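You operate a simulated robot arm through the tools that you are given. There is no shell and no other tool. Be economical: measure what you need, move in short steps, check, and stop when the job is done.

You run a simulated two-armed robot. Do the job below in one go: nothing can be reset, and whatever is moved stays where it is left.

Task
Push the dolly right back, then roll the blue cart into bay one.
Fine: free the dolly lever and the loads lever to roll, lock each after.

The check looks at the end state, three seconds after you hand in, the way a careful person would. Anything else that was tipped, shoved, dropped, spilled or broken makes it a failure.

Robot
Two 7-joint arms with two-finger parallel grippers on one trunk, on a base that drives. Base frame: it is fixed to the floor where the robot stands at the start and does not move with it; the origin is under the middle of the robot, x ahead of it, y to its left, z up. Units: mm, degrees, N and s.
The left shoulder is at the start at [70, 163, 1220], the right one opposite. With the tool pointing down near the work surface each hand reaches from about 340 to 860 mm from the robot's upright axis, wherever it stands, measured 20 degrees to its own side. Places, roughly: dolly lever [700, 0, 600]; drum dolly [1000, 200, 300]; loads lever [0, 600, 600]; blue cart [100, 1000, 400]; green cart [-300, -1800, 400]; returns lever [-400, -2200, 700]; hoist lever [-1300, 2300, 700]; orange peg [-1000, 2250, 750]. Payload 3.43 kg a hand.
The TCP of each hand is the grasp point between the finger pads, 34 mm short of the fingertips. In the tool frame z runs along the fingers and y along their closing line. The gripper opens to 128 mm. The fingers are 24 mm wide and 12 mm thick; the gripper's body (48 by 130 mm) begins 96 mm behind the TCP.
Orientation is that of the tool frame in the base frame, as a unit quaternion [x, y, z, w]. With the fingers straight down and closing along the base's y, the tool's x points along the base's -x, its y along +y and its z along -z.

Tools
- The arms move only by the tool jog_arm. It takes "left_deltas", "right_deltas" or both (then of equal length, played together; a hand with none holds still); each is a list of rows, each a list of 6 numbers: the shift along the tool's x, y, z in cm, then the turn, a rotation vector about the tool's x, y, z in degrees. In form: [[dx, dy, dz, rx, ry, rz], ...]. A call has 1 to 20 rows; each row shifts and turns the commanded pose from where the row before left it, along the tool's axes as they then stand. "left_claw" and "right_claw" are, for a hand that has rows, the gripper command, from -1 (shut) to 1 (fully open), values between in proportion, set as the call begins (left out, the last holds). A row lasts 0.2 s, in which the tool goes at most 50 mm and 8.6 degrees; a call with a longer step from one row to the next is refused whole, and so is a gripper value outside its range. A pose out of reach is approached as far as the arm can. The call stops where the force on the tool passes 70 N (or 10 N more than at its start, if that is more) or the arm is blocked; 0.2 s more then pass. The fingers move at their own pace (about 153 mm/s each) and stop on an object; they squeeze with about 32 N. The grip force told is the motor's: it shows also when the fingers shut on nothing. Time passes only in rows, and 0.2 s behind the last, so rows that do not move let the fingers close. It gives the time, the measured TCP pose, the force on the tool (base axes), the opening and the grip force at its end, in the units of the frame above (readings bear some noise).
- Cameras (640 x 400 px; columns grow to the right, rows downward): "scene" is now at [115.9, 56.7, 1441.2]; the picture's right is [0.66, -0.75, -0.00], its down [-0.47, -0.42, -0.78] and it looks along [0.58, 0.52, -0.63] (base axes); focal length 214 px, centre (320, 200). "left" rides on the left gripper at [76, 11, -160] in its tool frame; the picture's right is [-0.15, 0.99, 0.00], its down [-0.88, -0.13, -0.46] and it looks along [-0.45, -0.07, 0.89] (tool axes); focal length 234 px, centre (320, 200). "right" rides on the right gripper at [76, -11, -160] in its tool frame; the picture's right is [0.15, 0.99, 0.00], its down [-0.88, 0.13, -0.46] and it looks along [-0.45, 0.07, 0.89] (tool axes); focal length 234 px, centre (320, 200). There is no depth. A picture from a camera that has moved, and an enlarged one, comes with that camera's place and axes in the base frame and with its lens.
- grab_frame(camera): a new picture of that camera. No time passes.
- move_column(by): slides the trunk up (or, below 0, down) by that many mm; the arms and the scene camera ride with it, the base frame stays. It gives what a move gives, with no picture.
- roll_base(legs): drives the robot by 1 to 6 legs, each [ahead, left, turn to the left] in mm, mm and degrees, along the robot's own axes; the way and the turn of a leg run together, so that a leg with both is an arc; at most 1500 mm and 180 degrees a leg. The arms and the cameras ride along, it lands a little off, and it stops where it bumps. It gives what a move gives.
- pan_tilt(pan, tilt): turns the head with the scene camera to pan (to the left, within 86 degrees either way) and tilt (down, from -29 to 69), counted from straight ahead of the robot. It gives what a move gives.
- inspect(camera, box): a new picture of the part [left, top, right, bottom] of that camera's present view, enlarged. No time passes.
- finish_job(): hands the job in; it is judged then, once.

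Work in short steps. Places have to be worked out from the pictures, the camera data and where the tool is seen: move nearer, look again, correct. Check each grasp and each placing, and mend what went wrong. You have 120 turns and 92 pictures in all, those below and enlarged ones among them. Open the grippers and draw the arms clear of the work before you hand the job in, unless the task says otherwise; then end with one line.

The tools are called after ">>>" as name(argument=value, ...) on one line, values as JSON. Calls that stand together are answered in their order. jog_arm: Moves the arms, as the interface text tells. Its arguments: {"type":"object","properties":{"left_deltas":{"type":"array","items":{"type":"array","items":{"type":"number"}}},"left_claw":{"type":"number"},"right_deltas":{"type":"array","items":{"type":"array","items":{"type":"number"}}},"right_claw":{"type":"number"}},"required":[]} The other tools are called the same way: move_column (by) slides the trunk up or down; roll_base (legs) drives the base; pan_tilt (pan, tilt) turns the head that bears the scene camera; grab_frame (camera) takes a picture; inspect (camera, box) takes an enlarged picture of a part of a camera's view; finish_job () hands the job in.

At the start:

```text
time: 0.0
left_ee_pos: [483.9, 532.3, 1175.8]
left_ee_rot: [-0.001, 1.0, 0.0, 0.0]
left_contact_force: [0.4, -0.5, -0.5]
left_gripper_width: 128.0
left_finger_force: 0.0
right_ee_pos: [519.8, -19.6, 1207.7]
right_ee_rot: [0.0, 1.0, 0.0, 0.0]
right_contact_force: [0.0, 0.3, -0.5]
right_gripper_width: 128.0
right_finger_force: 0.0
trunk travel left (down, up): [-700.0, 240.0]
robot x, y, heading: [0.1, 2.7, -0.1]
head pan, tilt: [41.6, 38.8]
```

scene: 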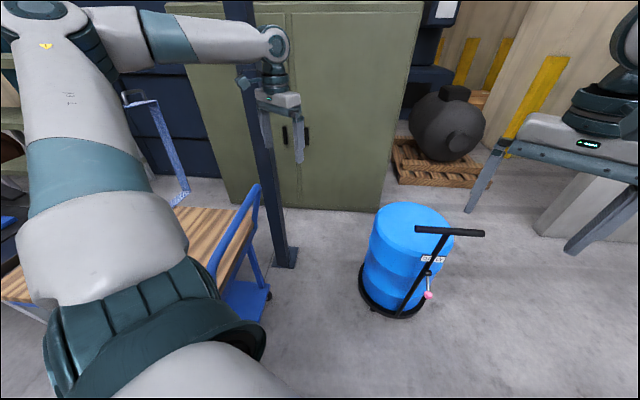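
right: 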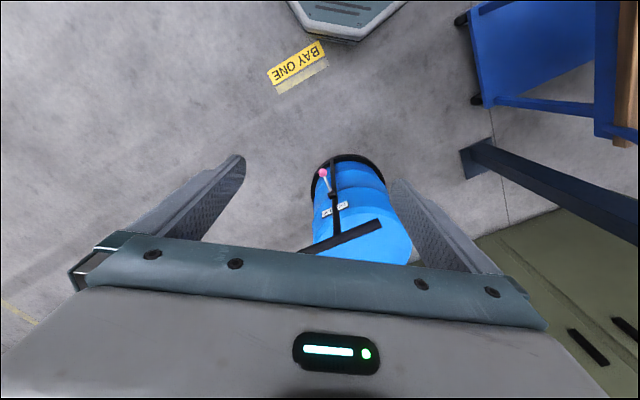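
left: 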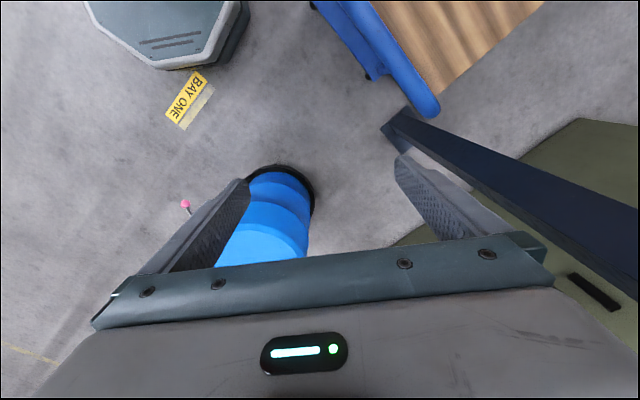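

The pictures show the drum dolly ahead with a pink-knobbed lever, and the blue cart off to the left. I look closer at both before moving.

>>> inspect(camera="scene", box=[320, 180, 520, 330])

>>> pan_tilt(pan=0, tilt=40)

>>> grab_frame(camera="scene")

>>> pan_tilt(pan=86, tilt=40)

>>> grab_frame(camera="scene")

```text
2.67 times, centred on (420, 255) of scene
camera zoom: at [115.9, 56.7, 1441.2], right [0.66, -0.75, 0.0], down [-0.47, -0.42, -0.78], along [0.58, 0.52, -0.63], focal length 572 px, centre (53, 53)
```

zoom: 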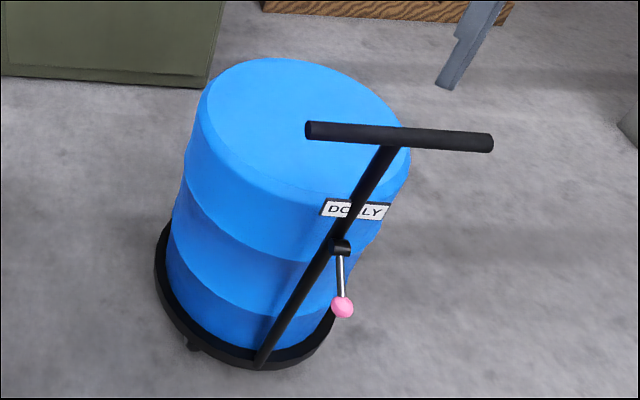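

```text
time: 1.1
left_ee_pos: [483.8, 531.0, 1174.3]
left_ee_rot: [-0.001, 1.0, 0.0, 0.0]
left_contact_force: [-1.1, -0.5, -0.3]
left_gripper_width: 128.0
left_finger_force: 0.2
right_ee_pos: [521.8, -19.1, 1207.1]
right_ee_rot: [0.0, 1.0, 0.0, 0.0]
right_contact_force: [-0.2, -0.1, 0.3]
right_gripper_width: 128.1
right_finger_force: 0.1
trunk travel left (down, up): [-700.0, 240.0]
robot x, y, heading: [-0.5, 1.3, -0.3]
head pan, tilt: [0.0, 40.0]
```

```text
87 pictures are left
camera scene: at [136.7, -0.2, 1439.3], right [0.0, -1.0, 0.0], down [-0.64, 0.0, -0.77], along [0.77, 0.0, -0.64], focal length 214 px, centre (320, 200)
```

scene: 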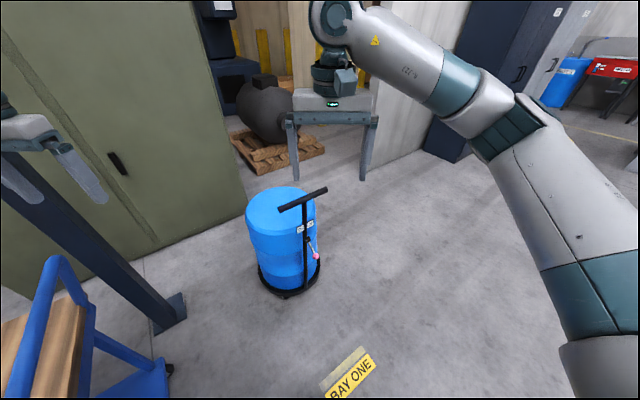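

```text
time: 2.7
left_ee_pos: [483.9, 532.8, 1175.0]
left_ee_rot: [-0.001, 1.0, 0.0, -0.001]
left_contact_force: [0.4, -0.6, -0.9]
left_gripper_width: 127.8
left_finger_force: 0.1
right_ee_pos: [521.7, -20.1, 1207.6]
right_ee_rot: [0.0, 1.0, 0.0, 0.0]
right_contact_force: [-0.2, -0.1, 0.6]
right_gripper_width: 128.2
right_finger_force: 0.2
trunk travel left (down, up): [-700.0, 240.0]
robot x, y, heading: [5.0, 1.6, 0.0]
head pan, tilt: [85.9, 40.0]
```

```text
86 pictures are left
camera scene: at [57.8, 84.6, 1439.3], right [1.0, -0.07, 0.0], down [-0.05, -0.64, -0.77], along [0.05, 0.76, -0.64], focal length 214 px, centre (320, 200)
```

scene: 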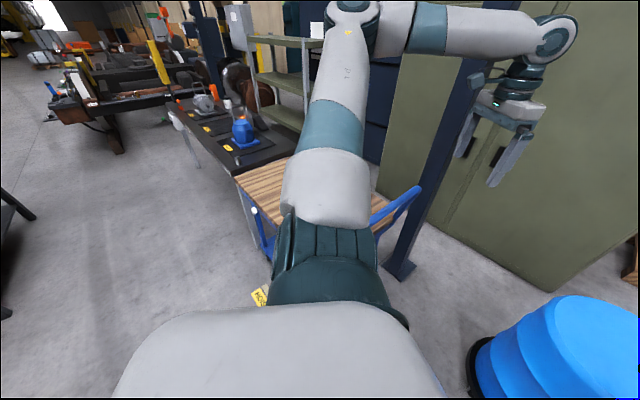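

I look at the cart region closely, the second floor label, and the far left and right views.

>>> inspect(camera="scene", box=[180, 120, 440, 320])

>>> pan_tilt(pan=60, tilt=65)

>>> grab_frame(camera="scene")

>>> pan_tilt(pan=10, tilt=60)

>>> grab_frame(camera="scene")

```text
2.00 times, centred on (310, 220) of scene
camera zoom: at [57.8, 84.6, 1439.3], right [1.0, -0.07, 0.0], down [-0.05, -0.64, -0.77], along [0.05, 0.76, -0.64], focal length 429 px, centre (340, 160)
```

zoom: 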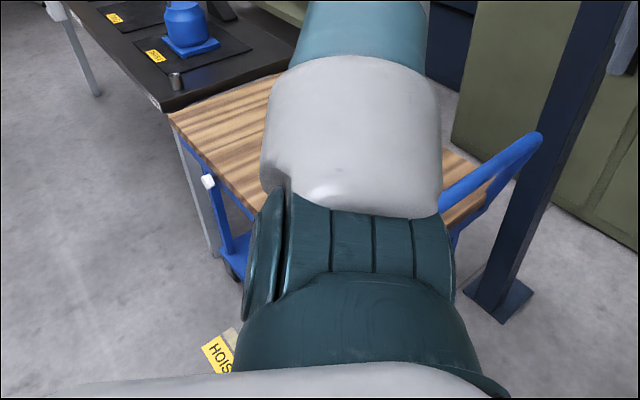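

```text
time: 3.6
left_ee_pos: [484.0, 532.1, 1176.1]
left_ee_rot: [-0.001, 1.0, 0.0, -0.001]
left_contact_force: [0.1, 0.1, -0.7]
left_gripper_width: 127.9
left_finger_force: 0.0
right_ee_pos: [520.7, -20.9, 1207.7]
right_ee_rot: [0.0, 1.0, 0.0, 0.001]
right_contact_force: [-0.3, -0.2, 0.0]
right_gripper_width: 128.0
right_finger_force: 0.2
trunk travel left (down, up): [-700.0, 240.0]
robot x, y, heading: [3.7, 4.2, 0.3]
head pan, tilt: [60.0, 65.0]
```

```text
84 pictures are left
camera scene: at [82.0, 52.4, 1407.1], right [0.87, -0.5, 0.0], down [-0.45, -0.79, -0.42], along [0.21, 0.37, -0.91], focal length 214 px, centre (320, 200)
```

scene: 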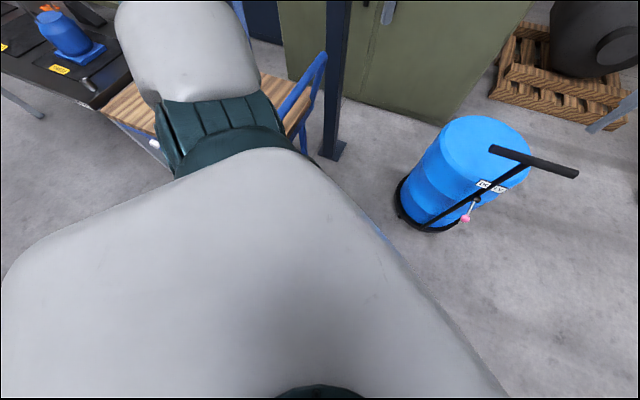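

```text
time: 4.8
left_ee_pos: [483.8, 533.0, 1174.8]
left_ee_rot: [-0.001, 1.0, -0.001, 0.0]
left_contact_force: [0.1, -0.9, 0.2]
left_gripper_width: 127.8
left_finger_force: 0.0
right_ee_pos: [521.3, -20.9, 1208.0]
right_ee_rot: [0.0, 1.0, 0.0, 0.0]
right_contact_force: [0.3, 0.5, -0.1]
right_gripper_width: 128.0
right_finger_force: 0.0
trunk travel left (down, up): [-700.0, 240.0]
robot x, y, heading: [1.4, -4.1, -0.1]
head pan, tilt: [10.0, 60.0]
```

```text
83 pictures are left
camera scene: at [117.3, 11.4, 1412.6], right [0.17, -0.98, 0.0], down [-0.85, -0.15, -0.5], along [0.49, 0.09, -0.87], focal length 214 px, centre (320, 200)
```

scene: 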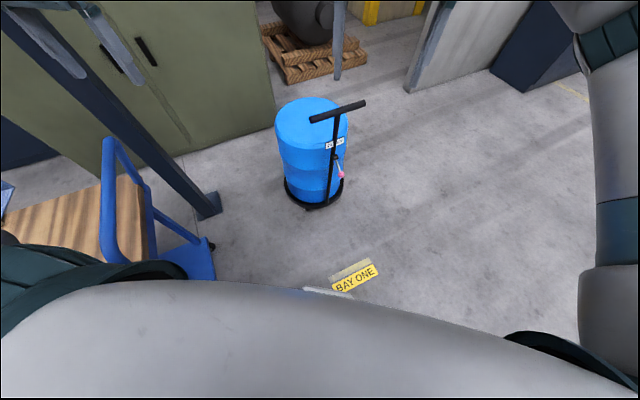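

The left arm hides the cart. I raise the trunk and swing the left hand leftward over the cart to see it from above.

>>> move_column(by=200)

>>> jog_arm(left_deltas=[[4, 2.5, 0, 0, 0, 0], [4, 2.5, 0, 0, 0, 0], [4, 2.5, 0, 0, 0, 0], [4, 2.5, 0, 0, 0, 0], [4, 2.5, 0, 0, 0, 0], [4, 2.5, 0, 0, 0, 0], [4, 2.5, 0, 0, 0, 0], [4, 2.5, 0, 0, 0, 0]])

>>> grab_frame(camera="left")

>>> pan_tilt(pan=60, tilt=45)

>>> grab_frame(camera="scene")

```text
time: 6.9
left_ee_pos: [484.4, 533.3, 1374.5]
left_ee_rot: [-0.001, 1.0, 0.001, 0.0]
left_contact_force: [0.3, 0.1, 0.4]
left_gripper_width: 127.8
left_finger_force: 0.0
right_ee_pos: [522.6, -21.0, 1408.2]
right_ee_rot: [0.0, 1.0, 0.0, -0.001]
right_contact_force: [-0.3, -0.1, 0.3]
right_gripper_width: 128.0
right_finger_force: 0.1
trunk travel left (down, up): [-900.0, 40.0]
robot x, y, heading: [2.2, -0.8, 0.1]
head pan, tilt: [10.0, 60.0]
```

```text
time: 8.7
left_ee_pos: [158.1, 732.5, 1373.3]
left_ee_rot: [0.0, 1.0, 0.0, 0.001]
left_contact_force: [-0.5, 0.0, -0.1]
left_gripper_width: 128.0
left_finger_force: 0.1
right_ee_pos: [517.9, -19.9, 1409.0]
right_ee_rot: [0.0, 1.0, 0.0, 0.001]
right_contact_force: [-0.6, -0.4, -0.5]
right_gripper_width: 127.9
right_finger_force: 0.0
trunk travel left (down, up): [-900.0, 40.0]
robot x, y, heading: [-0.6, -1.3, -0.2]
head pan, tilt: [10.0, 60.0]
```

```text
82 pictures are left
camera left: at [83.2, 743.0, 1535.1], right [0.15, 0.99, 0.0], down [0.88, -0.13, 0.46], along [0.45, -0.07, -0.89], focal length 234 px, centre (320, 200)
```

left: 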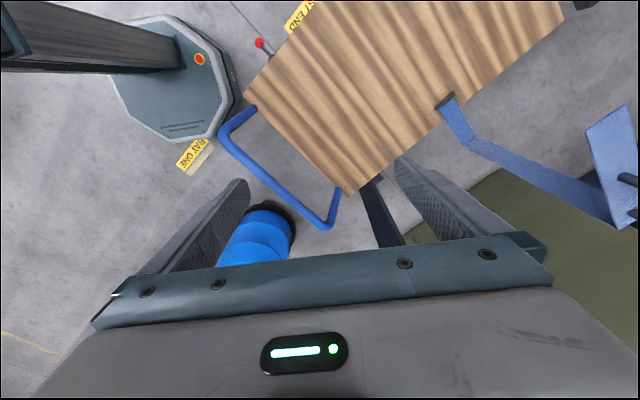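

```text
time: 9.9
left_ee_pos: [160.6, 732.7, 1373.8]
left_ee_rot: [-0.001, 1.0, 0.0, 0.0]
left_contact_force: [-0.5, -0.8, 0.3]
left_gripper_width: 128.4
left_finger_force: 0.0
right_ee_pos: [520.3, -19.5, 1407.5]
right_ee_rot: [0.0, 1.0, 0.0, 0.0]
right_contact_force: [-1.2, 0.0, 0.1]
right_gripper_width: 128.0
right_finger_force: 0.0
trunk travel left (down, up): [-900.0, 40.0]
robot x, y, heading: [1.5, 0.9, -0.1]
head pan, tilt: [60.0, 45.0]
```

```text
81 pictures are left
camera scene: at [91.7, 70.0, 1632.1], right [0.87, -0.5, 0.0], down [-0.35, -0.61, -0.71], along [0.35, 0.61, -0.71], focal length 214 px, centre (320, 200)
```

scene: 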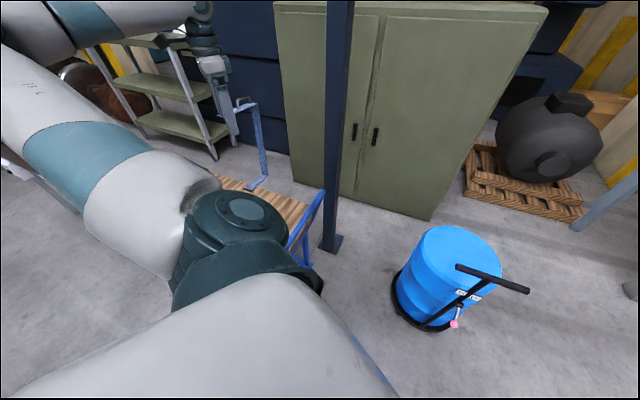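

Cart axis runs roughly along (0.64,-0.77), from the HOIST END mark toward BAY ONE, and the dolly seems to stand in its way; the dolly handle's normal points about 32° left. I bring the left hand back and drive behind the dolly handle, facing it.

>>> jog_arm(left_deltas=[[-4, -4, 0, 0, 0, 0], [-4, -4, 0, 0, 0, 0], [-4, -4, 0, 0, 0, 0], [-4, -4, 0, 0, 0, 0], [-4, -4, 0, 0, 0, 0], [-4, -4, 0, 0, 0, 0], [-4, -4, 0, 0, 0, 0]])

>>> roll_base(legs=[[250, -250, 0], [0, 0, 32]])

>>> pan_tilt(pan=0, tilt=55)

>>> grab_frame(camera="scene")

>>> grab_frame(camera="right")

>>> grab_frame(camera="left")

```text
refused: row 1 steps farther than a row can; nothing moved
```

```text
time: 13.8
left_ee_pos: [-7.6, 452.4, 1373.7]
left_ee_rot: [-0.281, 0.96, 0.0, 0.0]
left_contact_force: [0.7, 1.0, 0.1]
left_gripper_width: 128.3
left_finger_force: 0.0
right_ee_pos: [700.2, 12.0, 1408.1]
right_ee_rot: [-0.28, 0.96, 0.0, 0.0]
right_contact_force: [-0.3, -0.6, 0.4]
right_gripper_width: 128.0
right_finger_force: 0.1
trunk travel left (down, up): [-900.0, 40.0]
robot x, y, heading: [250.9, -249.2, 32.8]
head pan, tilt: [60.0, 45.0]
```

```text
time: 15.1
left_ee_pos: [-8.8, 452.1, 1374.5]
left_ee_rot: [-0.281, 0.96, 0.0, 0.0]
left_contact_force: [0.0, -0.1, 0.4]
left_gripper_width: 128.1
left_finger_force: 0.1
right_ee_pos: [699.6, 12.0, 1407.1]
right_ee_rot: [-0.28, 0.96, 0.0, 0.0]
right_contact_force: [0.4, -0.4, -1.2]
right_gripper_width: 128.1
right_finger_force: 0.1
trunk travel left (down, up): [-900.0, 40.0]
robot x, y, heading: [249.7, -256.4, 32.6]
head pan, tilt: [0.0, 55.0]
```

```text
80 pictures are left
camera scene: at [354.3, -186.5, 1618.7], right [0.54, -0.84, 0.0], down [-0.69, -0.44, -0.57], along [0.48, 0.31, -0.82], focal length 214 px, centre (320, 200)
```

scene: 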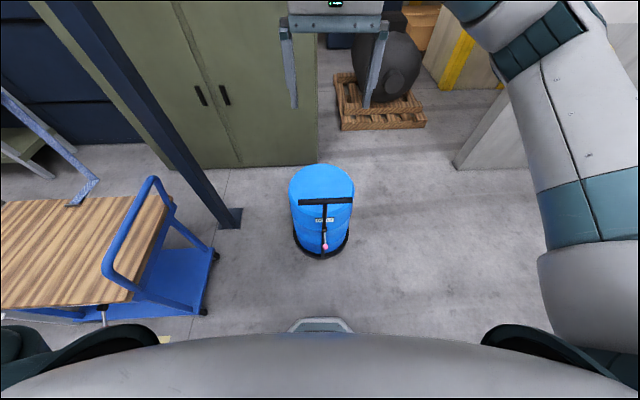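

```text
79 pictures are left
camera right: at [642.2, -39.2, 1567.0], right [-0.66, 0.76, 0.0], down [0.67, 0.58, 0.46], along [0.34, 0.3, -0.89], focal length 234 px, centre (320, 200)
```

right: 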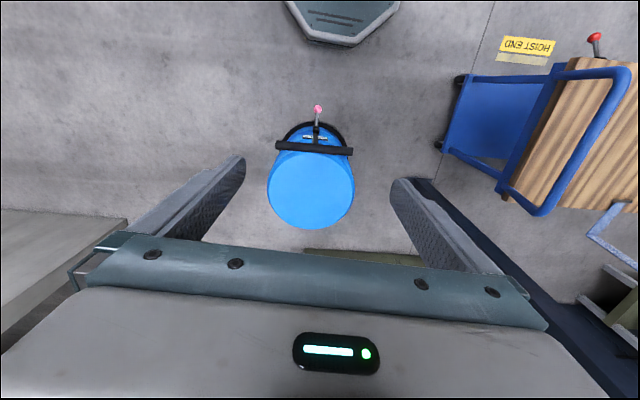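

```text
78 pictures are left
camera left: at [-76.5, 420.2, 1534.9], right [-0.41, 0.91, 0.0], down [0.81, 0.36, 0.46], along [0.42, 0.19, -0.89], focal length 234 px, centre (320, 200)
```

left: 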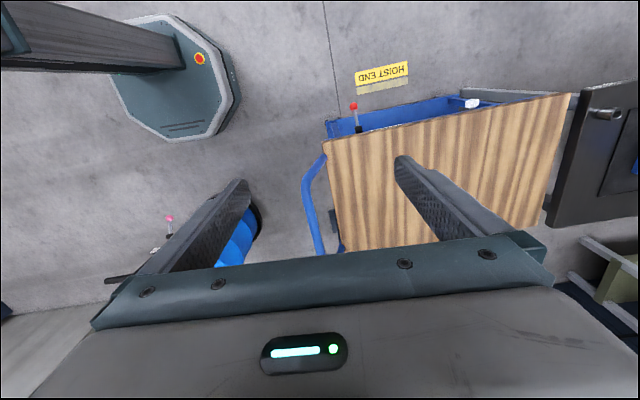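

The whole layout is turned about 33°, and the dolly now stands straight ahead. The dolly knob is near (724,21,600). I zoom on the lever and label.

>>> inspect(camera="scene", box=[280, 160, 370, 270])

>>> inspect(camera="right", box=[260, 90, 370, 170])

>>> inspect(camera="left", box=[310, 50, 510, 170])

```text
3.64 times, centred on (325, 215) of scene
camera zoom: at [354.3, -186.5, 1618.7], right [0.54, -0.84, 0.0], down [-0.69, -0.44, -0.57], along [0.48, 0.31, -0.82], focal length 780 px, centre (302, 146)
```

zoom: 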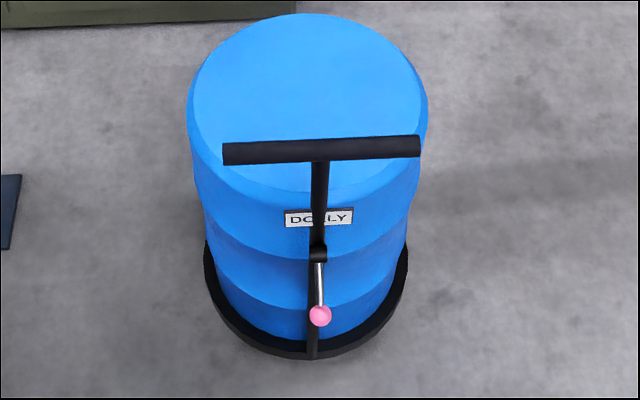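

```text
5.00 times, centred on (315, 130) of right
camera zoom: at [642.2, -39.2, 1567.0], right [-0.66, 0.76, 0.0], down [0.67, 0.58, 0.46], along [0.34, 0.3, -0.89], focal length 1171 px, centre (345, 550)
```

zoom: 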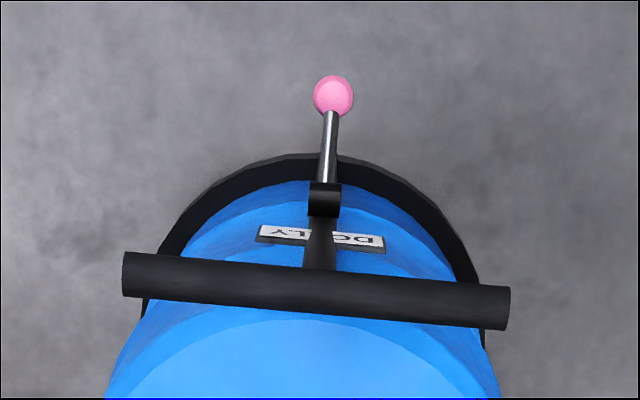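

```text
3.20 times, centred on (410, 110) of left
camera zoom: at [-76.5, 420.2, 1534.9], right [-0.41, 0.91, 0.0], down [0.81, 0.36, 0.46], along [0.42, 0.19, -0.89], focal length 749 px, centre (32, 488)
```

zoom: 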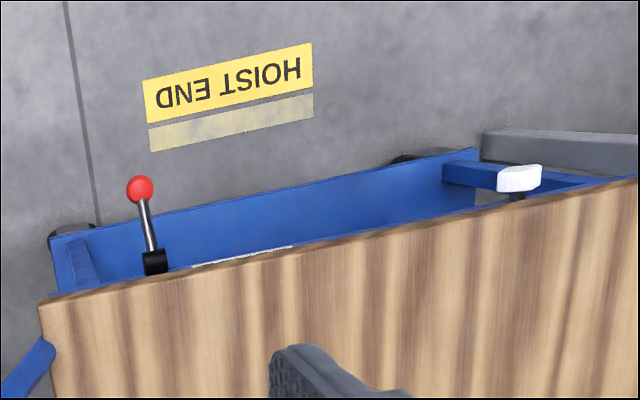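

Levers hinge about a horizontal axis; the dolly knob seems ~95 mm from its pivot, sloping down toward me at ~45°. I bring the left hand in front of me, draw the right hand back and tilt it 45° forward.

>>> jog_arm(left_deltas=[[-3, -3.9, 0, 0, 0, 0], [-3, -3.9, 0, 0, 0, 0], [-3, -3.9, 0, 0, 0, 0], [-3, -3.9, 0, 0, 0, 0], [-3, -3.9, 0, 0, 0, 0], [-3, -3.9, 0, 0, 0, 0], [-3, -3.9, 0, 0, 0, 0], [-3, -3.9, 0, 0, 0, 0]], right_deltas=[[2, 0, 0, 0, 0, 0], [2, 0, 0, 0, 0, 0], [2, 0, 0, 0, -7.5, 0], [0, 0, 0, 0, -7.5, 0], [0, 0, 0, 0, -7.5, 0], [0, 0, 0, 0, -7.5, 0], [0, 0, 0, 0, -7.5, 0], [0, 0, 0, 0, -7.5, 0]])

>>> move_column(by=-400)

>>> grab_frame(camera="right")

>>> grab_frame(camera="scene")

```text
time: 16.9
left_ee_pos: [365.6, 317.0, 1373.8]
left_ee_rot: [-0.281, 0.96, 0.0, 0.0]
left_contact_force: [1.1, 0.6, -0.6]
left_gripper_width: 128.0
left_finger_force: 0.1
right_ee_pos: [651.6, -21.4, 1406.2]
right_ee_rot: [-0.258, 0.887, 0.108, 0.367]
right_contact_force: [0.7, 0.5, -0.1]
right_gripper_width: 128.1
right_finger_force: 0.1
trunk travel left (down, up): [-900.0, 40.0]
robot x, y, heading: [251.5, -252.1, 32.5]
head pan, tilt: [0.0, 55.0]
```

```text
time: 20.7
left_ee_pos: [363.1, 318.9, 973.4]
left_ee_rot: [-0.28, 0.96, 0.0, -0.001]
left_contact_force: [0.1, 0.3, -0.8]
left_gripper_width: 127.9
left_finger_force: 0.0
right_ee_pos: [649.8, -20.3, 1007.0]
right_ee_rot: [-0.258, 0.887, 0.107, 0.367]
right_contact_force: [0.0, -0.1, -0.1]
right_gripper_width: 128.2
right_finger_force: 0.1
trunk travel left (down, up): [-500.0, 440.0]
robot x, y, heading: [252.4, -252.4, 32.5]
head pan, tilt: [0.0, 55.0]
```

```text
74 pictures are left
camera right: at [515.0, -120.0, 1067.1], right [-0.62, 0.78, -0.1], down [0.18, 0.27, 0.94], along [0.76, 0.57, -0.31], focal length 234 px, centre (320, 200)
```

right: 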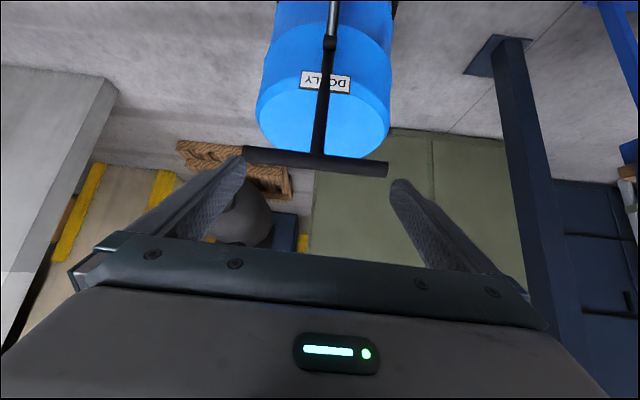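

```text
73 pictures are left
camera scene: at [354.2, -186.6, 1218.7], right [0.54, -0.84, 0.0], down [-0.69, -0.44, -0.57], along [0.48, 0.31, -0.82], focal length 214 px, centre (320, 200)
```

scene: 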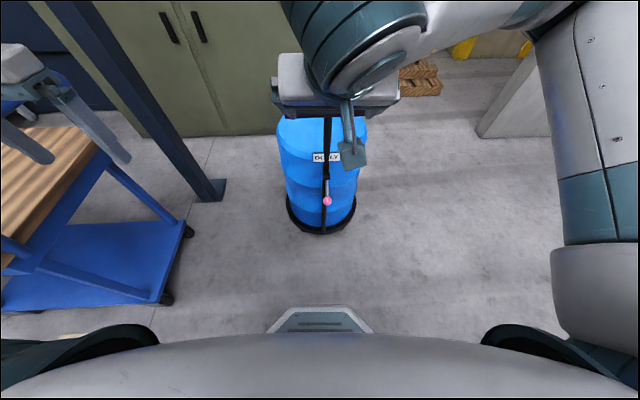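

The hand is laterally aligned with the lever (v≈-19 in the robot frame) with the bar at about z=908. I lower the trunk 300 and look again.

>>> move_column(by=-300)

>>> grab_frame(camera="right")

>>> grab_frame(camera="scene")

```text
time: 23.7
left_ee_pos: [363.0, 318.1, 673.3]
left_ee_rot: [-0.281, 0.96, 0.0, 0.0]
left_contact_force: [0.1, 0.2, -0.3]
left_gripper_width: 128.2
left_finger_force: 0.0
right_ee_pos: [648.4, -20.2, 707.8]
right_ee_rot: [-0.259, 0.887, 0.107, 0.368]
right_contact_force: [0.1, -0.1, -0.3]
right_gripper_width: 128.0
right_finger_force: 0.1
trunk travel left (down, up): [-200.0, 740.0]
robot x, y, heading: [250.3, -251.4, 32.4]
head pan, tilt: [0.0, 55.0]
```

```text
72 pictures are left
camera right: at [514.9, -120.0, 767.1], right [-0.62, 0.78, -0.1], down [0.18, 0.27, 0.94], along [0.76, 0.57, -0.31], focal length 234 px, centre (320, 200)
```

right: 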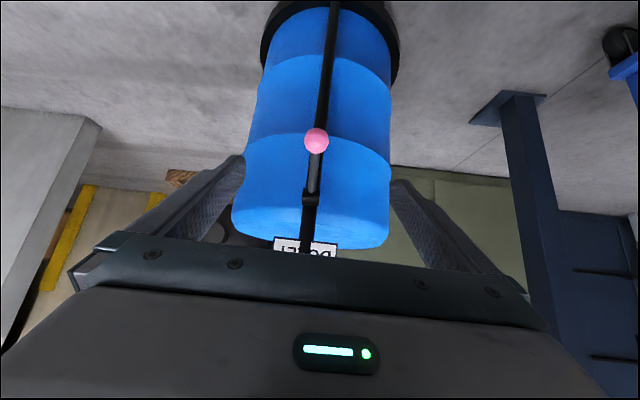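

```text
71 pictures are left
camera scene: at [354.2, -186.6, 918.7], right [0.54, -0.84, 0.0], down [-0.69, -0.44, -0.57], along [0.48, 0.31, -0.82], focal length 214 px, centre (320, 200)
```

scene: 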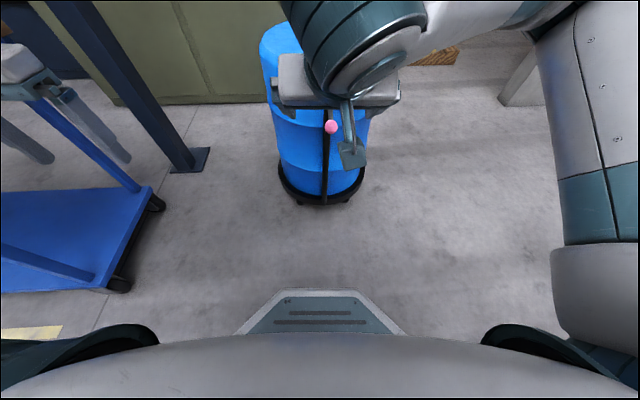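

Knob triangulated at about (727,23,606), pivot about (778,61,657). I advance along the tool's axis so the knob sits between the fingers, then check.

>>> jog_arm(right_deltas=[[0.2, -0.1, 2.6, 0, 0, 0], [0.2, -0.1, 2.6, 0, 0, 0], [0.2, -0.1, 2.6, 0, 0, 0], [0.15, -0.1, 2.6, 0, 0, 0], [0.1, -0.1, 2.6, 0, 0, 0]], right_claw=0)

>>> grab_frame(camera="right")

```text
time: 24.9
left_ee_pos: [363.7, 318.8, 673.1]
left_ee_rot: [-0.281, 0.96, 0.0, 0.0]
left_contact_force: [0.0, -0.6, 0.4]
left_gripper_width: 128.0
left_finger_force: 0.0
right_ee_pos: [724.1, 21.5, 609.0]
right_ee_rot: [-0.259, 0.887, 0.108, 0.367]
right_contact_force: [-0.7, 0.3, 0.1]
right_gripper_width: 64.0
right_finger_force: 0.1
trunk travel left (down, up): [-200.0, 740.0]
robot x, y, heading: [247.2, -249.8, 32.4]
head pan, tilt: [0.0, 55.0]
```

```text
70 pictures are left
camera right: at [591.0, -77.8, 668.1], right [-0.62, 0.78, -0.1], down [0.18, 0.27, 0.94], along [0.76, 0.57, -0.31], focal length 234 px, centre (320, 200)
```

right: 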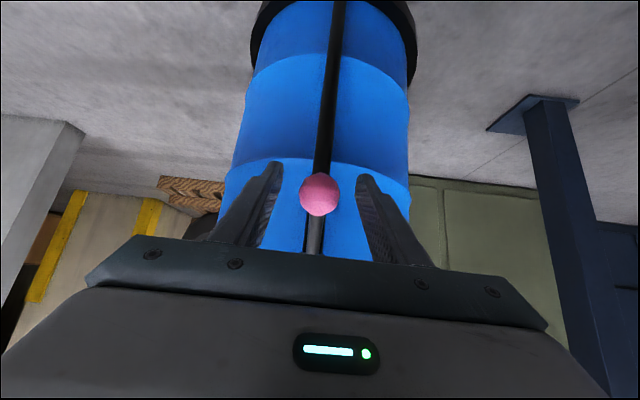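

The knob sits between the pads. I close on it and nudge up along its arc by about 14° to feel which way it gives.

>>> jog_arm(right_deltas=[[0, 0, 0, 0, 0, 0], [0, 0, 0, 0, 0, 0], [0, 0, 0, 0, 0, 0]], right_claw=-1)

>>> jog_arm(right_deltas=[[-0.24, 0, -0.94, 0, 0, 0], [-0.24, 0, -0.94, 0, 0, 0], [0, 0, 0, 0, 0, 0]])

>>> grab_frame(camera="right")

```text
time: 25.7
left_ee_pos: [363.2, 318.0, 673.2]
left_ee_rot: [-0.281, 0.96, 0.001, 0.0]
left_contact_force: [-0.3, 0.8, 0.3]
left_gripper_width: 128.2
left_finger_force: 0.0
right_ee_pos: [724.9, 20.0, 607.9]
right_ee_rot: [-0.258, 0.887, 0.106, 0.368]
right_contact_force: [2.9, -1.4, 0.0]
right_gripper_width: 30.9
right_finger_force: 45.0
trunk travel left (down, up): [-200.0, 740.0]
robot x, y, heading: [248.1, -249.1, 32.5]
head pan, tilt: [0.0, 55.0]
```

```text
time: 26.5
left_ee_pos: [363.9, 318.9, 672.2]
left_ee_rot: [-0.28, 0.96, -0.001, -0.001]
left_contact_force: [-0.6, 0.0, -0.4]
left_gripper_width: 128.0
left_finger_force: 0.0
right_ee_pos: [717.1, 14.5, 623.9]
right_ee_rot: [-0.26, 0.888, 0.106, 0.365]
right_contact_force: [4.9, -2.1, -16.7]
right_gripper_width: 30.8
right_finger_force: 45.1
trunk travel left (down, up): [-200.0, 740.0]
robot x, y, heading: [248.0, -251.0, 32.6]
head pan, tilt: [0.0, 55.0]
```

```text
69 pictures are left
camera right: at [582.8, -84.1, 683.7], right [-0.62, 0.78, -0.1], down [0.19, 0.28, 0.94], along [0.76, 0.57, -0.32], focal length 234 px, centre (320, 200)
```

right: 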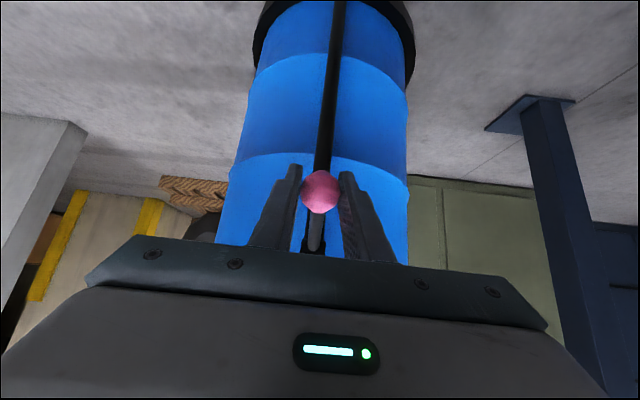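

It gives, moving up with ~17 N resistance. I continue along the arc and watch the force.

>>> jog_arm(right_deltas=[[-0.5, 0, -1.0, 0, 0, 0], [-0.5, 0, -1.0, 0, 0, 0], [-0.7, 0, -0.8, 0, 0, 0], [-0.7, 0, -0.8, 0, 0, 0], [0, 0, 0, 0, 0, 0]])

>>> jog_arm(right_deltas=[[-0.9, 0, -0.56, 0, 0, 0], [-0.9, 0, -0.56, 0, 0, 0], [0, 0, 0, 0, 0, 0]])

>>> grab_frame(camera="right")

```text
time: 27.7
left_ee_pos: [364.5, 317.8, 673.8]
left_ee_rot: [-0.28, 0.96, 0.001, -0.001]
left_contact_force: [0.9, -0.3, -0.4]
left_gripper_width: 128.0
left_finger_force: 0.1
right_ee_pos: [710.1, 10.3, 668.6]
right_ee_rot: [-0.258, 0.888, 0.107, 0.366]
right_contact_force: [7.6, -15.3, -12.9]
right_gripper_width: 30.7
right_finger_force: 44.7
trunk travel left (down, up): [-200.0, 740.0]
robot x, y, heading: [252.7, -249.6, 32.4]
head pan, tilt: [0.0, 55.0]
```

```text
time: 28.5
left_ee_pos: [363.3, 319.1, 672.7]
left_ee_rot: [-0.281, 0.96, 0.001, -0.001]
left_contact_force: [-0.7, 0.0, -0.2]
left_gripper_width: 128.0
left_finger_force: 0.0
right_ee_pos: [714.3, 14.4, 690.3]
right_ee_rot: [-0.259, 0.887, 0.108, 0.367]
right_contact_force: [5.2, -15.1, -11.6]
right_gripper_width: 30.6
right_finger_force: 44.0
trunk travel left (down, up): [-200.0, 740.0]
robot x, y, heading: [248.4, -250.7, 32.6]
head pan, tilt: [0.0, 55.0]
```

```text
68 pictures are left
camera right: at [580.0, -86.3, 748.6], right [-0.62, 0.78, -0.1], down [0.18, 0.27, 0.94], along [0.76, 0.57, -0.31], focal length 234 px, centre (320, 200)
```

right: 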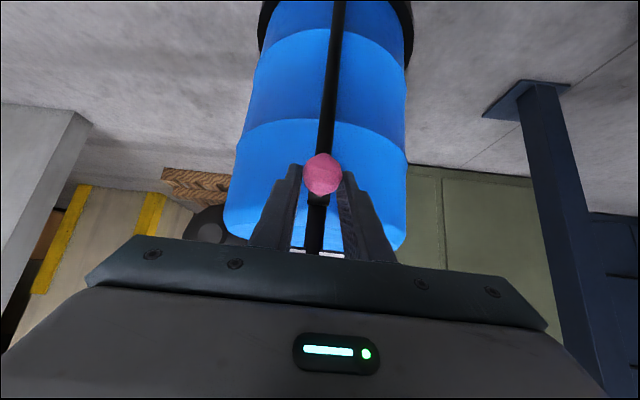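

Still moving freely; a small lateral load means I should ease right 2 mm. I continue upward to find the stop.

>>> jog_arm(right_deltas=[[-1.0, -0.1, -0.32, 0, 0, 0], [-1.0, -0.1, -0.32, 0, 0, 0], [0, 0, 0, 0, 0, 0]])

>>> jog_arm(right_deltas=[[-1.08, 0, -0.05, 0, 0, 0], [-1.08, 0, -0.05, 0, 0, 0], [0, 0, 0, 0, 0, 0]])

>>> grab_frame(camera="right")

```text
time: 29.3
left_ee_pos: [361.9, 319.2, 673.1]
left_ee_rot: [-0.281, 0.96, 0.0, 0.0]
left_contact_force: [1.0, -0.7, 0.2]
left_gripper_width: 128.0
left_finger_force: 0.1
right_ee_pos: [721.8, 17.6, 709.1]
right_ee_rot: [-0.259, 0.886, 0.109, 0.368]
right_contact_force: [0.1, -0.6, -0.3]
right_gripper_width: 0.0
right_finger_force: 33.5
trunk travel left (down, up): [-200.0, 740.0]
robot x, y, heading: [247.9, -251.1, 32.3]
head pan, tilt: [0.0, 55.0]
```

```text
time: 30.1
left_ee_pos: [362.1, 317.4, 673.4]
left_ee_rot: [-0.281, 0.96, 0.001, 0.001]
left_contact_force: [0.4, -0.3, -0.2]
left_gripper_width: 128.1
left_finger_force: 0.1
right_ee_pos: [733.3, 26.8, 724.5]
right_ee_rot: [-0.258, 0.887, 0.107, 0.367]
right_contact_force: [0.6, 0.2, 0.0]
right_gripper_width: 0.0
right_finger_force: 33.5
trunk travel left (down, up): [-200.0, 740.0]
robot x, y, heading: [251.2, -255.2, 32.3]
head pan, tilt: [0.0, 55.0]
```

```text
67 pictures are left
camera right: at [600.2, -74.0, 783.4], right [-0.62, 0.78, -0.1], down [0.18, 0.27, 0.94], along [0.76, 0.57, -0.31], focal length 234 px, centre (320, 200)
```

right: 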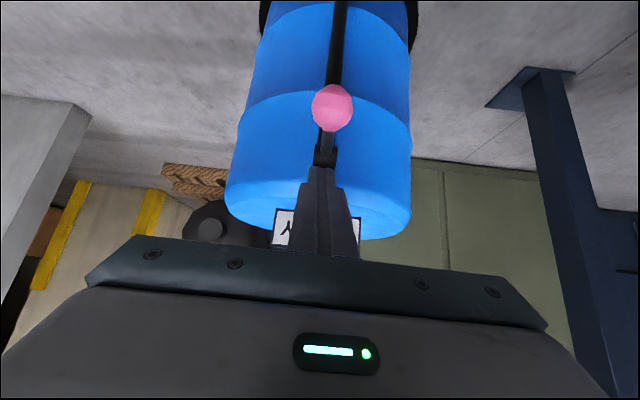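

The grip slipped off near the top; the knob seems to have stayed about horizontal. I back off and look from both cameras.

>>> jog_arm(right_deltas=[[0, 0, -3, 0, 0, 0], [0, 0, -3, 0, 0, 0], [0, 0, -3, 0, 0, 0]])

>>> grab_frame(camera="right")

>>> inspect(camera="scene", box=[250, 50, 400, 200])

```text
time: 30.9
left_ee_pos: [363.1, 318.0, 672.0]
left_ee_rot: [-0.28, 0.96, 0.0, 0.001]
left_contact_force: [0.1, -0.3, -0.3]
left_gripper_width: 128.0
left_finger_force: 0.0
right_ee_pos: [681.0, -7.5, 788.5]
right_ee_rot: [-0.258, 0.887, 0.107, 0.368]
right_contact_force: [0.8, -0.1, -0.3]
right_gripper_width: 0.0
right_finger_force: 32.8
trunk travel left (down, up): [-200.0, 740.0]
robot x, y, heading: [247.6, -250.4, 32.5]
head pan, tilt: [0.0, 55.0]
```

```text
66 pictures are left
camera right: at [547.0, -107.9, 848.1], right [-0.62, 0.78, -0.1], down [0.18, 0.27, 0.94], along [0.76, 0.57, -0.31], focal length 234 px, centre (320, 200)
```

right: 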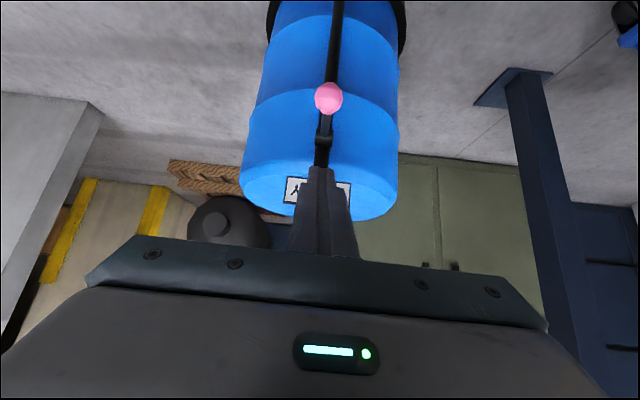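

```text
2.67 times, centred on (325, 125) of scene
camera zoom: at [354.0, -186.6, 918.6], right [0.54, -0.84, 0.0], down [-0.69, -0.44, -0.57], along [0.48, 0.31, -0.82], focal length 572 px, centre (307, 400)
```

zoom: 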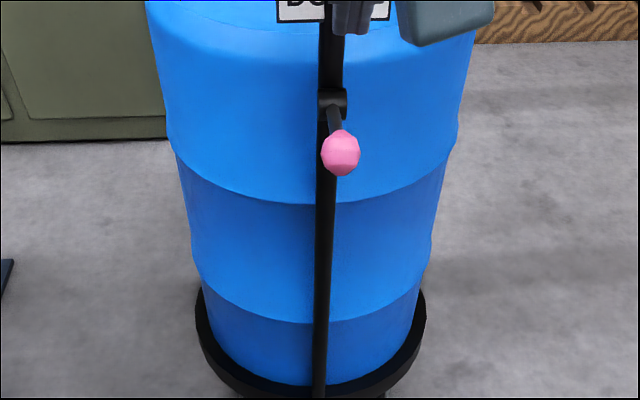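

Knob now near (705,8,670), i.e. roughly horizontal. To check for a stop I push it up from below with closed fingers, gently.

>>> jog_arm(right_deltas=[[3.4, 0, 0, 0, 0, 0], [3.4, 0, 0, 0, 0, 0], [3.4, 0, 0, 0, 0, 0], [0, 0, 3, 0, 0, 0], [0, 0, 3, 0, 0, 0], [0, 0, 2.9, 0, 0, 0], [-0.8, 0, 0, 0, 0, 0], [-0.7, 0, -0.7, 0, 0, 0], [-0.7, 0, -0.7, 0, 0, 0]])

>>> grab_frame(camera="right")

```text
time: 32.9
left_ee_pos: [362.1, 318.2, 672.3]
left_ee_rot: [-0.28, 0.96, 0.0, 0.0]
left_contact_force: [0.0, -0.2, -0.1]
left_gripper_width: 127.9
left_finger_force: 0.0
right_ee_pos: [677.7, -11.6, 676.7]
right_ee_rot: [-0.258, 0.887, 0.107, 0.367]
right_contact_force: [0.4, 1.0, 0.2]
right_gripper_width: 0.0
right_finger_force: 33.1
trunk travel left (down, up): [-200.0, 740.0]
robot x, y, heading: [251.0, -252.9, 32.5]
head pan, tilt: [0.0, 55.0]
```

```text
64 pictures are left
camera right: at [544.1, -110.5, 737.3], right [-0.62, 0.78, -0.1], down [0.18, 0.27, 0.94], along [0.76, 0.57, -0.31], focal length 234 px, centre (320, 200)
```

right: 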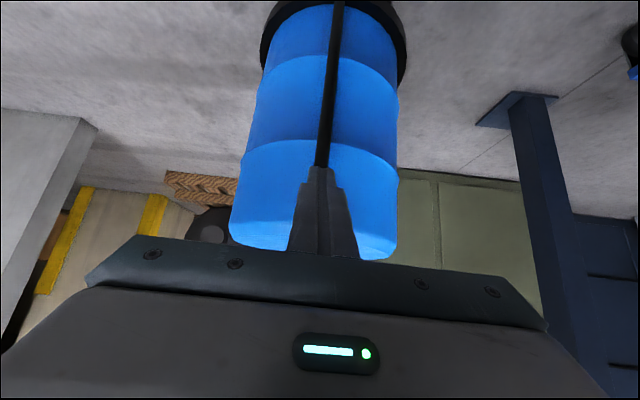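

Knob is now just above the fingers, no contact load yet. I continue up in small steps.

>>> jog_arm(right_deltas=[[-0.5, 0, -0.5, 0, 0, 0], [-0.5, 0, -0.5, 0, 0, 0], [0, 0, 0, 0, 0, 0]])

>>> jog_arm(right_deltas=[[-0.5, 0, -0.5, 0, 0, 0], [-0.5, 0, -0.5, 0, 0, 0], [0, 0, 0, 0, 0, 0]])

>>> inspect(camera="scene", box=[250, 50, 400, 200])

```text
time: 33.7
left_ee_pos: [362.9, 319.6, 673.7]
left_ee_rot: [-0.28, 0.96, 0.0, 0.0]
left_contact_force: [-0.4, -0.7, -0.3]
left_gripper_width: 128.0
left_finger_force: 0.0
right_ee_pos: [677.9, -10.4, 691.9]
right_ee_rot: [-0.26, 0.887, 0.107, 0.367]
right_contact_force: [-0.3, 0.8, 0.7]
right_gripper_width: 0.0
right_finger_force: 32.8
trunk travel left (down, up): [-200.0, 740.0]
robot x, y, heading: [248.3, -251.2, 32.6]
head pan, tilt: [0.0, 55.0]
```

```text
time: 34.5
left_ee_pos: [362.4, 319.0, 672.3]
left_ee_rot: [-0.28, 0.96, 0.0, 0.001]
left_contact_force: [0.6, -0.7, 0.2]
left_gripper_width: 128.2
left_finger_force: 0.0
right_ee_pos: [677.5, -10.8, 706.7]
right_ee_rot: [-0.258, 0.887, 0.106, 0.367]
right_contact_force: [0.3, 0.4, 0.7]
right_gripper_width: 0.0
right_finger_force: 32.5
trunk travel left (down, up): [-200.0, 740.0]
robot x, y, heading: [252.8, -251.0, 32.6]
head pan, tilt: [0.0, 55.0]
```

```text
2.67 times, centred on (325, 125) of scene
camera zoom: at [354.2, -186.6, 918.7], right [0.54, -0.84, 0.0], down [-0.69, -0.44, -0.57], along [0.48, 0.31, -0.82], focal length 572 px, centre (307, 400)
```

zoom: 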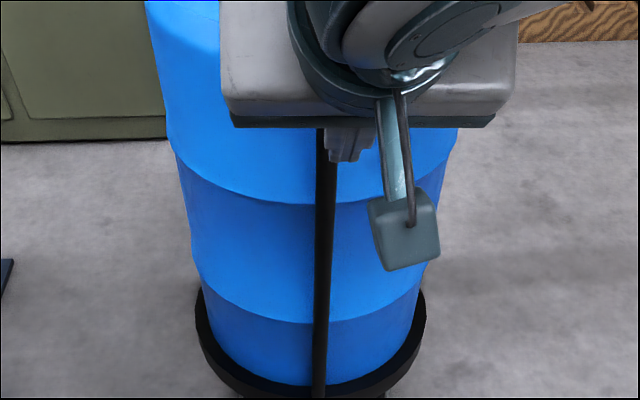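

No contact — the fingertips passed in front of the knob. I drop below it again and go 30 mm deeper before lifting.

>>> jog_arm(right_deltas=[[2, 0, 0, 0, 0, 0], [2, 0, 0, 0, 0, 0], [0, 0, 2, 0, 0, 0], [0, 0, 1.5, 0, 0, 0], [-0.6, 0, -0.6, 0, 0, 0], [-0.6, 0, -0.6, 0, 0, 0], [0, 0, 0, 0, 0, 0]])

>>> grab_frame(camera="right")

```text
time: 36.1
left_ee_pos: [364.0, 319.4, 673.4]
left_ee_rot: [-0.28, 0.96, 0.0, 0.0]
left_contact_force: [0.0, -0.5, -0.9]
left_gripper_width: 128.0
left_finger_force: 0.2
right_ee_pos: [675.0, -13.1, 670.2]
right_ee_rot: [-0.259, 0.887, 0.108, 0.368]
right_contact_force: [0.2, -0.7, 0.9]
right_gripper_width: 0.0
right_finger_force: 32.9
trunk travel left (down, up): [-200.0, 740.0]
robot x, y, heading: [248.9, -252.4, 32.7]
head pan, tilt: [0.0, 55.0]
```

```text
62 pictures are left
camera right: at [541.3, -112.5, 729.4], right [-0.62, 0.78, -0.1], down [0.18, 0.27, 0.94], along [0.76, 0.57, -0.31], focal length 234 px, centre (320, 200)
```

right: 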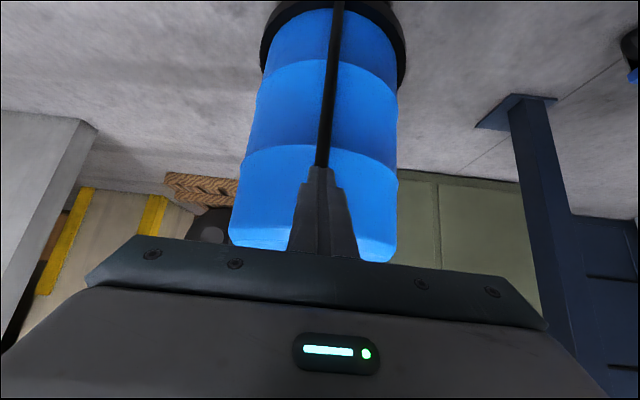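

I go in a little deeper here (15 mm) and lift stepwise.

>>> jog_arm(right_deltas=[[0.5, 0, 1.5, 0, 0, 0], [0, 0, 0.8, 0, 0, 0], [-0.5, 0, -0.5, 0, 0, 0], [-0.5, 0, -0.5, 0, 0, 0], [-0.5, 0, -0.5, 0, 0, 0], [0, 0, 0, 0, 0, 0]])

>>> jog_arm(right_deltas=[[-0.4, 0, -0.4, 0, 0, 0], [-0.4, 0, -0.4, 0, 0, 0], [0, 0, 0, 0, 0, 0]])

>>> jog_arm(right_deltas=[[-0.4, 0, -0.4, 0, 0, 0], [-0.4, 0, -0.4, 0, 0, 0], [0, 0, 0, 0, 0, 0]])

```text
time: 37.5
left_ee_pos: [362.6, 317.6, 672.8]
left_ee_rot: [-0.281, 0.96, 0.0, 0.0]
left_contact_force: [0.2, -0.3, 0.1]
left_gripper_width: 127.9
left_finger_force: 0.0
right_ee_pos: [685.6, -6.9, 673.3]
right_ee_rot: [-0.26, 0.887, 0.107, 0.367]
right_contact_force: [0.5, -0.5, -0.3]
right_gripper_width: 0.1
right_finger_force: 33.0
trunk travel left (down, up): [-200.0, 740.0]
robot x, y, heading: [248.6, -253.4, 32.5]
head pan, tilt: [0.0, 55.0]
```

```text
time: 38.3
left_ee_pos: [363.1, 318.1, 673.6]
left_ee_rot: [-0.28, 0.96, 0.0, -0.001]
left_contact_force: [-0.5, -0.1, 0.1]
left_gripper_width: 128.0
left_finger_force: 0.0
right_ee_pos: [684.8, -6.2, 683.8]
right_ee_rot: [-0.258, 0.887, 0.107, 0.368]
right_contact_force: [0.8, 0.5, -0.5]
right_gripper_width: 0.0
right_finger_force: 32.9
trunk travel left (down, up): [-200.0, 740.0]
robot x, y, heading: [255.7, -251.1, 32.7]
head pan, tilt: [0.0, 55.0]
```

```text
time: 39.1
left_ee_pos: [362.6, 319.6, 672.8]
left_ee_rot: [-0.28, 0.96, 0.0, 0.001]
left_contact_force: [0.1, -0.3, -0.6]
left_gripper_width: 127.6
left_finger_force: 0.0
right_ee_pos: [685.2, -5.5, 694.2]
right_ee_rot: [-0.26, 0.887, 0.107, 0.367]
right_contact_force: [-0.1, 0.5, 0.6]
right_gripper_width: 0.0
right_finger_force: 32.9
trunk travel left (down, up): [-200.0, 740.0]
robot x, y, heading: [249.1, -249.7, 32.4]
head pan, tilt: [0.0, 55.0]
```

Still no load, so my knob estimate is off. I back away along the tool and look.

>>> jog_arm(right_deltas=[[0, 0, -4, 0, 0, 0], [0, 0, -4, 0, 0, 0], [0, 0, 0, 0, 0, 0]])

>>> grab_frame(camera="right")

>>> inspect(camera="scene", box=[250, 50, 400, 200])

```text
time: 39.9
left_ee_pos: [362.7, 318.7, 673.2]
left_ee_rot: [-0.281, 0.96, 0.0, -0.001]
left_contact_force: [-0.4, -0.6, 0.0]
left_gripper_width: 127.8
left_finger_force: 0.0
right_ee_pos: [637.2, -37.2, 750.3]
right_ee_rot: [-0.259, 0.887, 0.107, 0.367]
right_contact_force: [0.2, 0.1, -0.1]
right_gripper_width: 0.0
right_finger_force: 33.1
trunk travel left (down, up): [-200.0, 740.0]
robot x, y, heading: [250.2, -251.5, 32.5]
head pan, tilt: [0.0, 55.0]
```

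```text
61 pictures are left
camera right: at [503.5, -136.4, 809.4], right [-0.62, 0.78, -0.1], down [0.18, 0.27, 0.94], along [0.76, 0.57, -0.31], focal length 234 px, centre (320, 200)
```

right: 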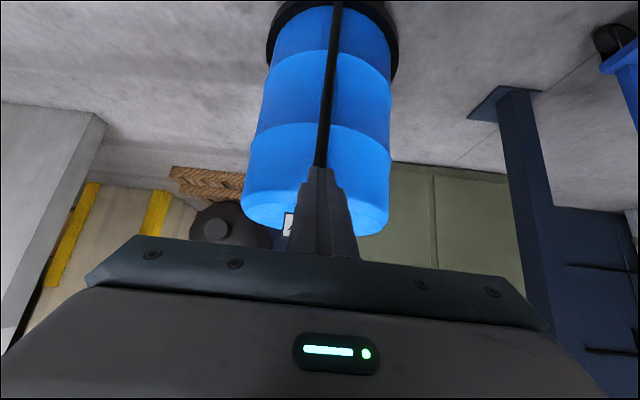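

```text
2.67 times, centred on (325, 125) of scene
camera zoom: at [354.2, -186.6, 918.6], right [0.54, -0.84, 0.0], down [-0.69, -0.44, -0.57], along [0.48, 0.31, -0.82], focal length 572 px, centre (307, 400)
```

zoom: 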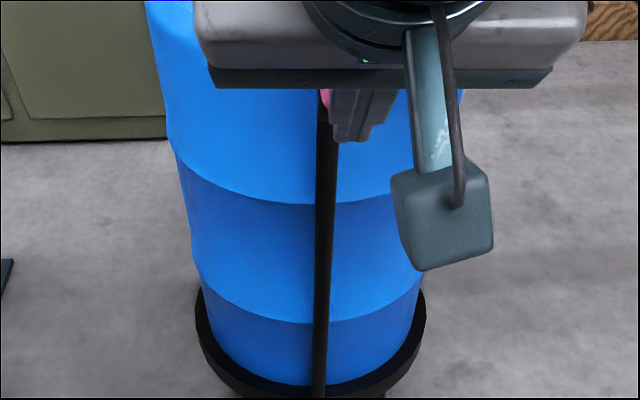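

The knob shows higher now (behind the fingers), so it did move up. I shift the hand right to see it clearly.

>>> jog_arm(right_deltas=[[0, -4, 0, 0, 0, 0], [0, -4, 0, 0, 0, 0], [0, -4, 0, 0, 0, 0], [0, -4, 0, 0, 0, 0]])

>>> inspect(camera="right", box=[320, 0, 520, 240])

>>> inspect(camera="scene", box=[250, 50, 400, 200])

```text
time: 40.9
left_ee_pos: [363.0, 319.5, 672.7]
left_ee_rot: [-0.281, 0.96, 0.001, 0.0]
left_contact_force: [-0.2, 0.2, -1.2]
left_gripper_width: 128.2
left_finger_force: 0.0
right_ee_pos: [732.9, -159.9, 766.5]
right_ee_rot: [-0.259, 0.887, 0.106, 0.366]
right_contact_force: [0.4, 0.3, 0.5]
right_gripper_width: 0.1
right_finger_force: 33.4
right hand out of reach, approached as far as the arm can: row 3, 4
trunk travel left (down, up): [-200.0, 740.0]
robot x, y, heading: [249.2, -252.5, 32.5]
head pan, tilt: [0.0, 55.0]
```

```text
1.67 times, centred on (420, 120) of right
camera zoom: at [599.6, -260.2, 825.5], right [-0.62, 0.78, -0.1], down [0.19, 0.27, 0.94], along [0.76, 0.57, -0.31], focal length 390 px, centre (153, 333)
```

zoom: 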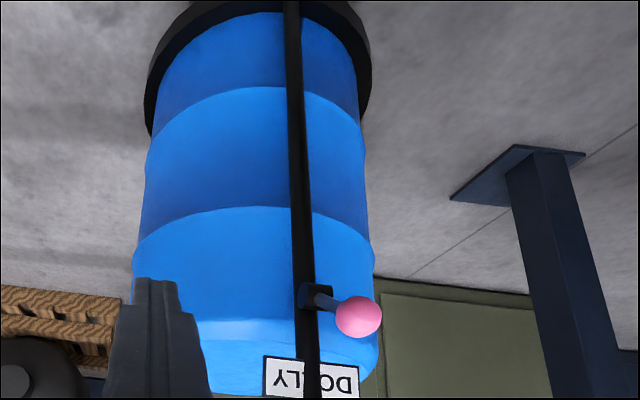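

```text
2.67 times, centred on (325, 125) of scene
camera zoom: at [354.4, -187.1, 918.7], right [0.54, -0.84, 0.0], down [-0.69, -0.44, -0.57], along [0.48, 0.31, -0.82], focal length 572 px, centre (307, 400)
```

zoom: 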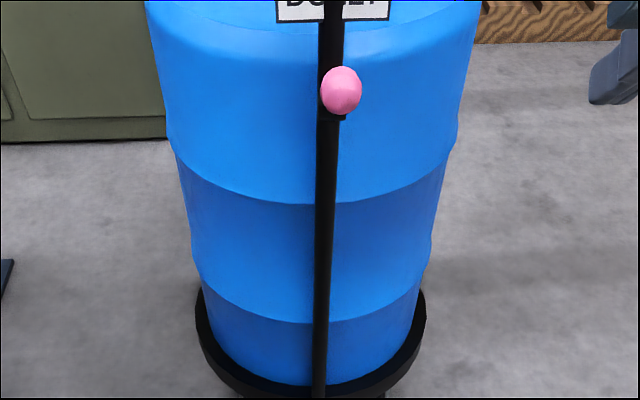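

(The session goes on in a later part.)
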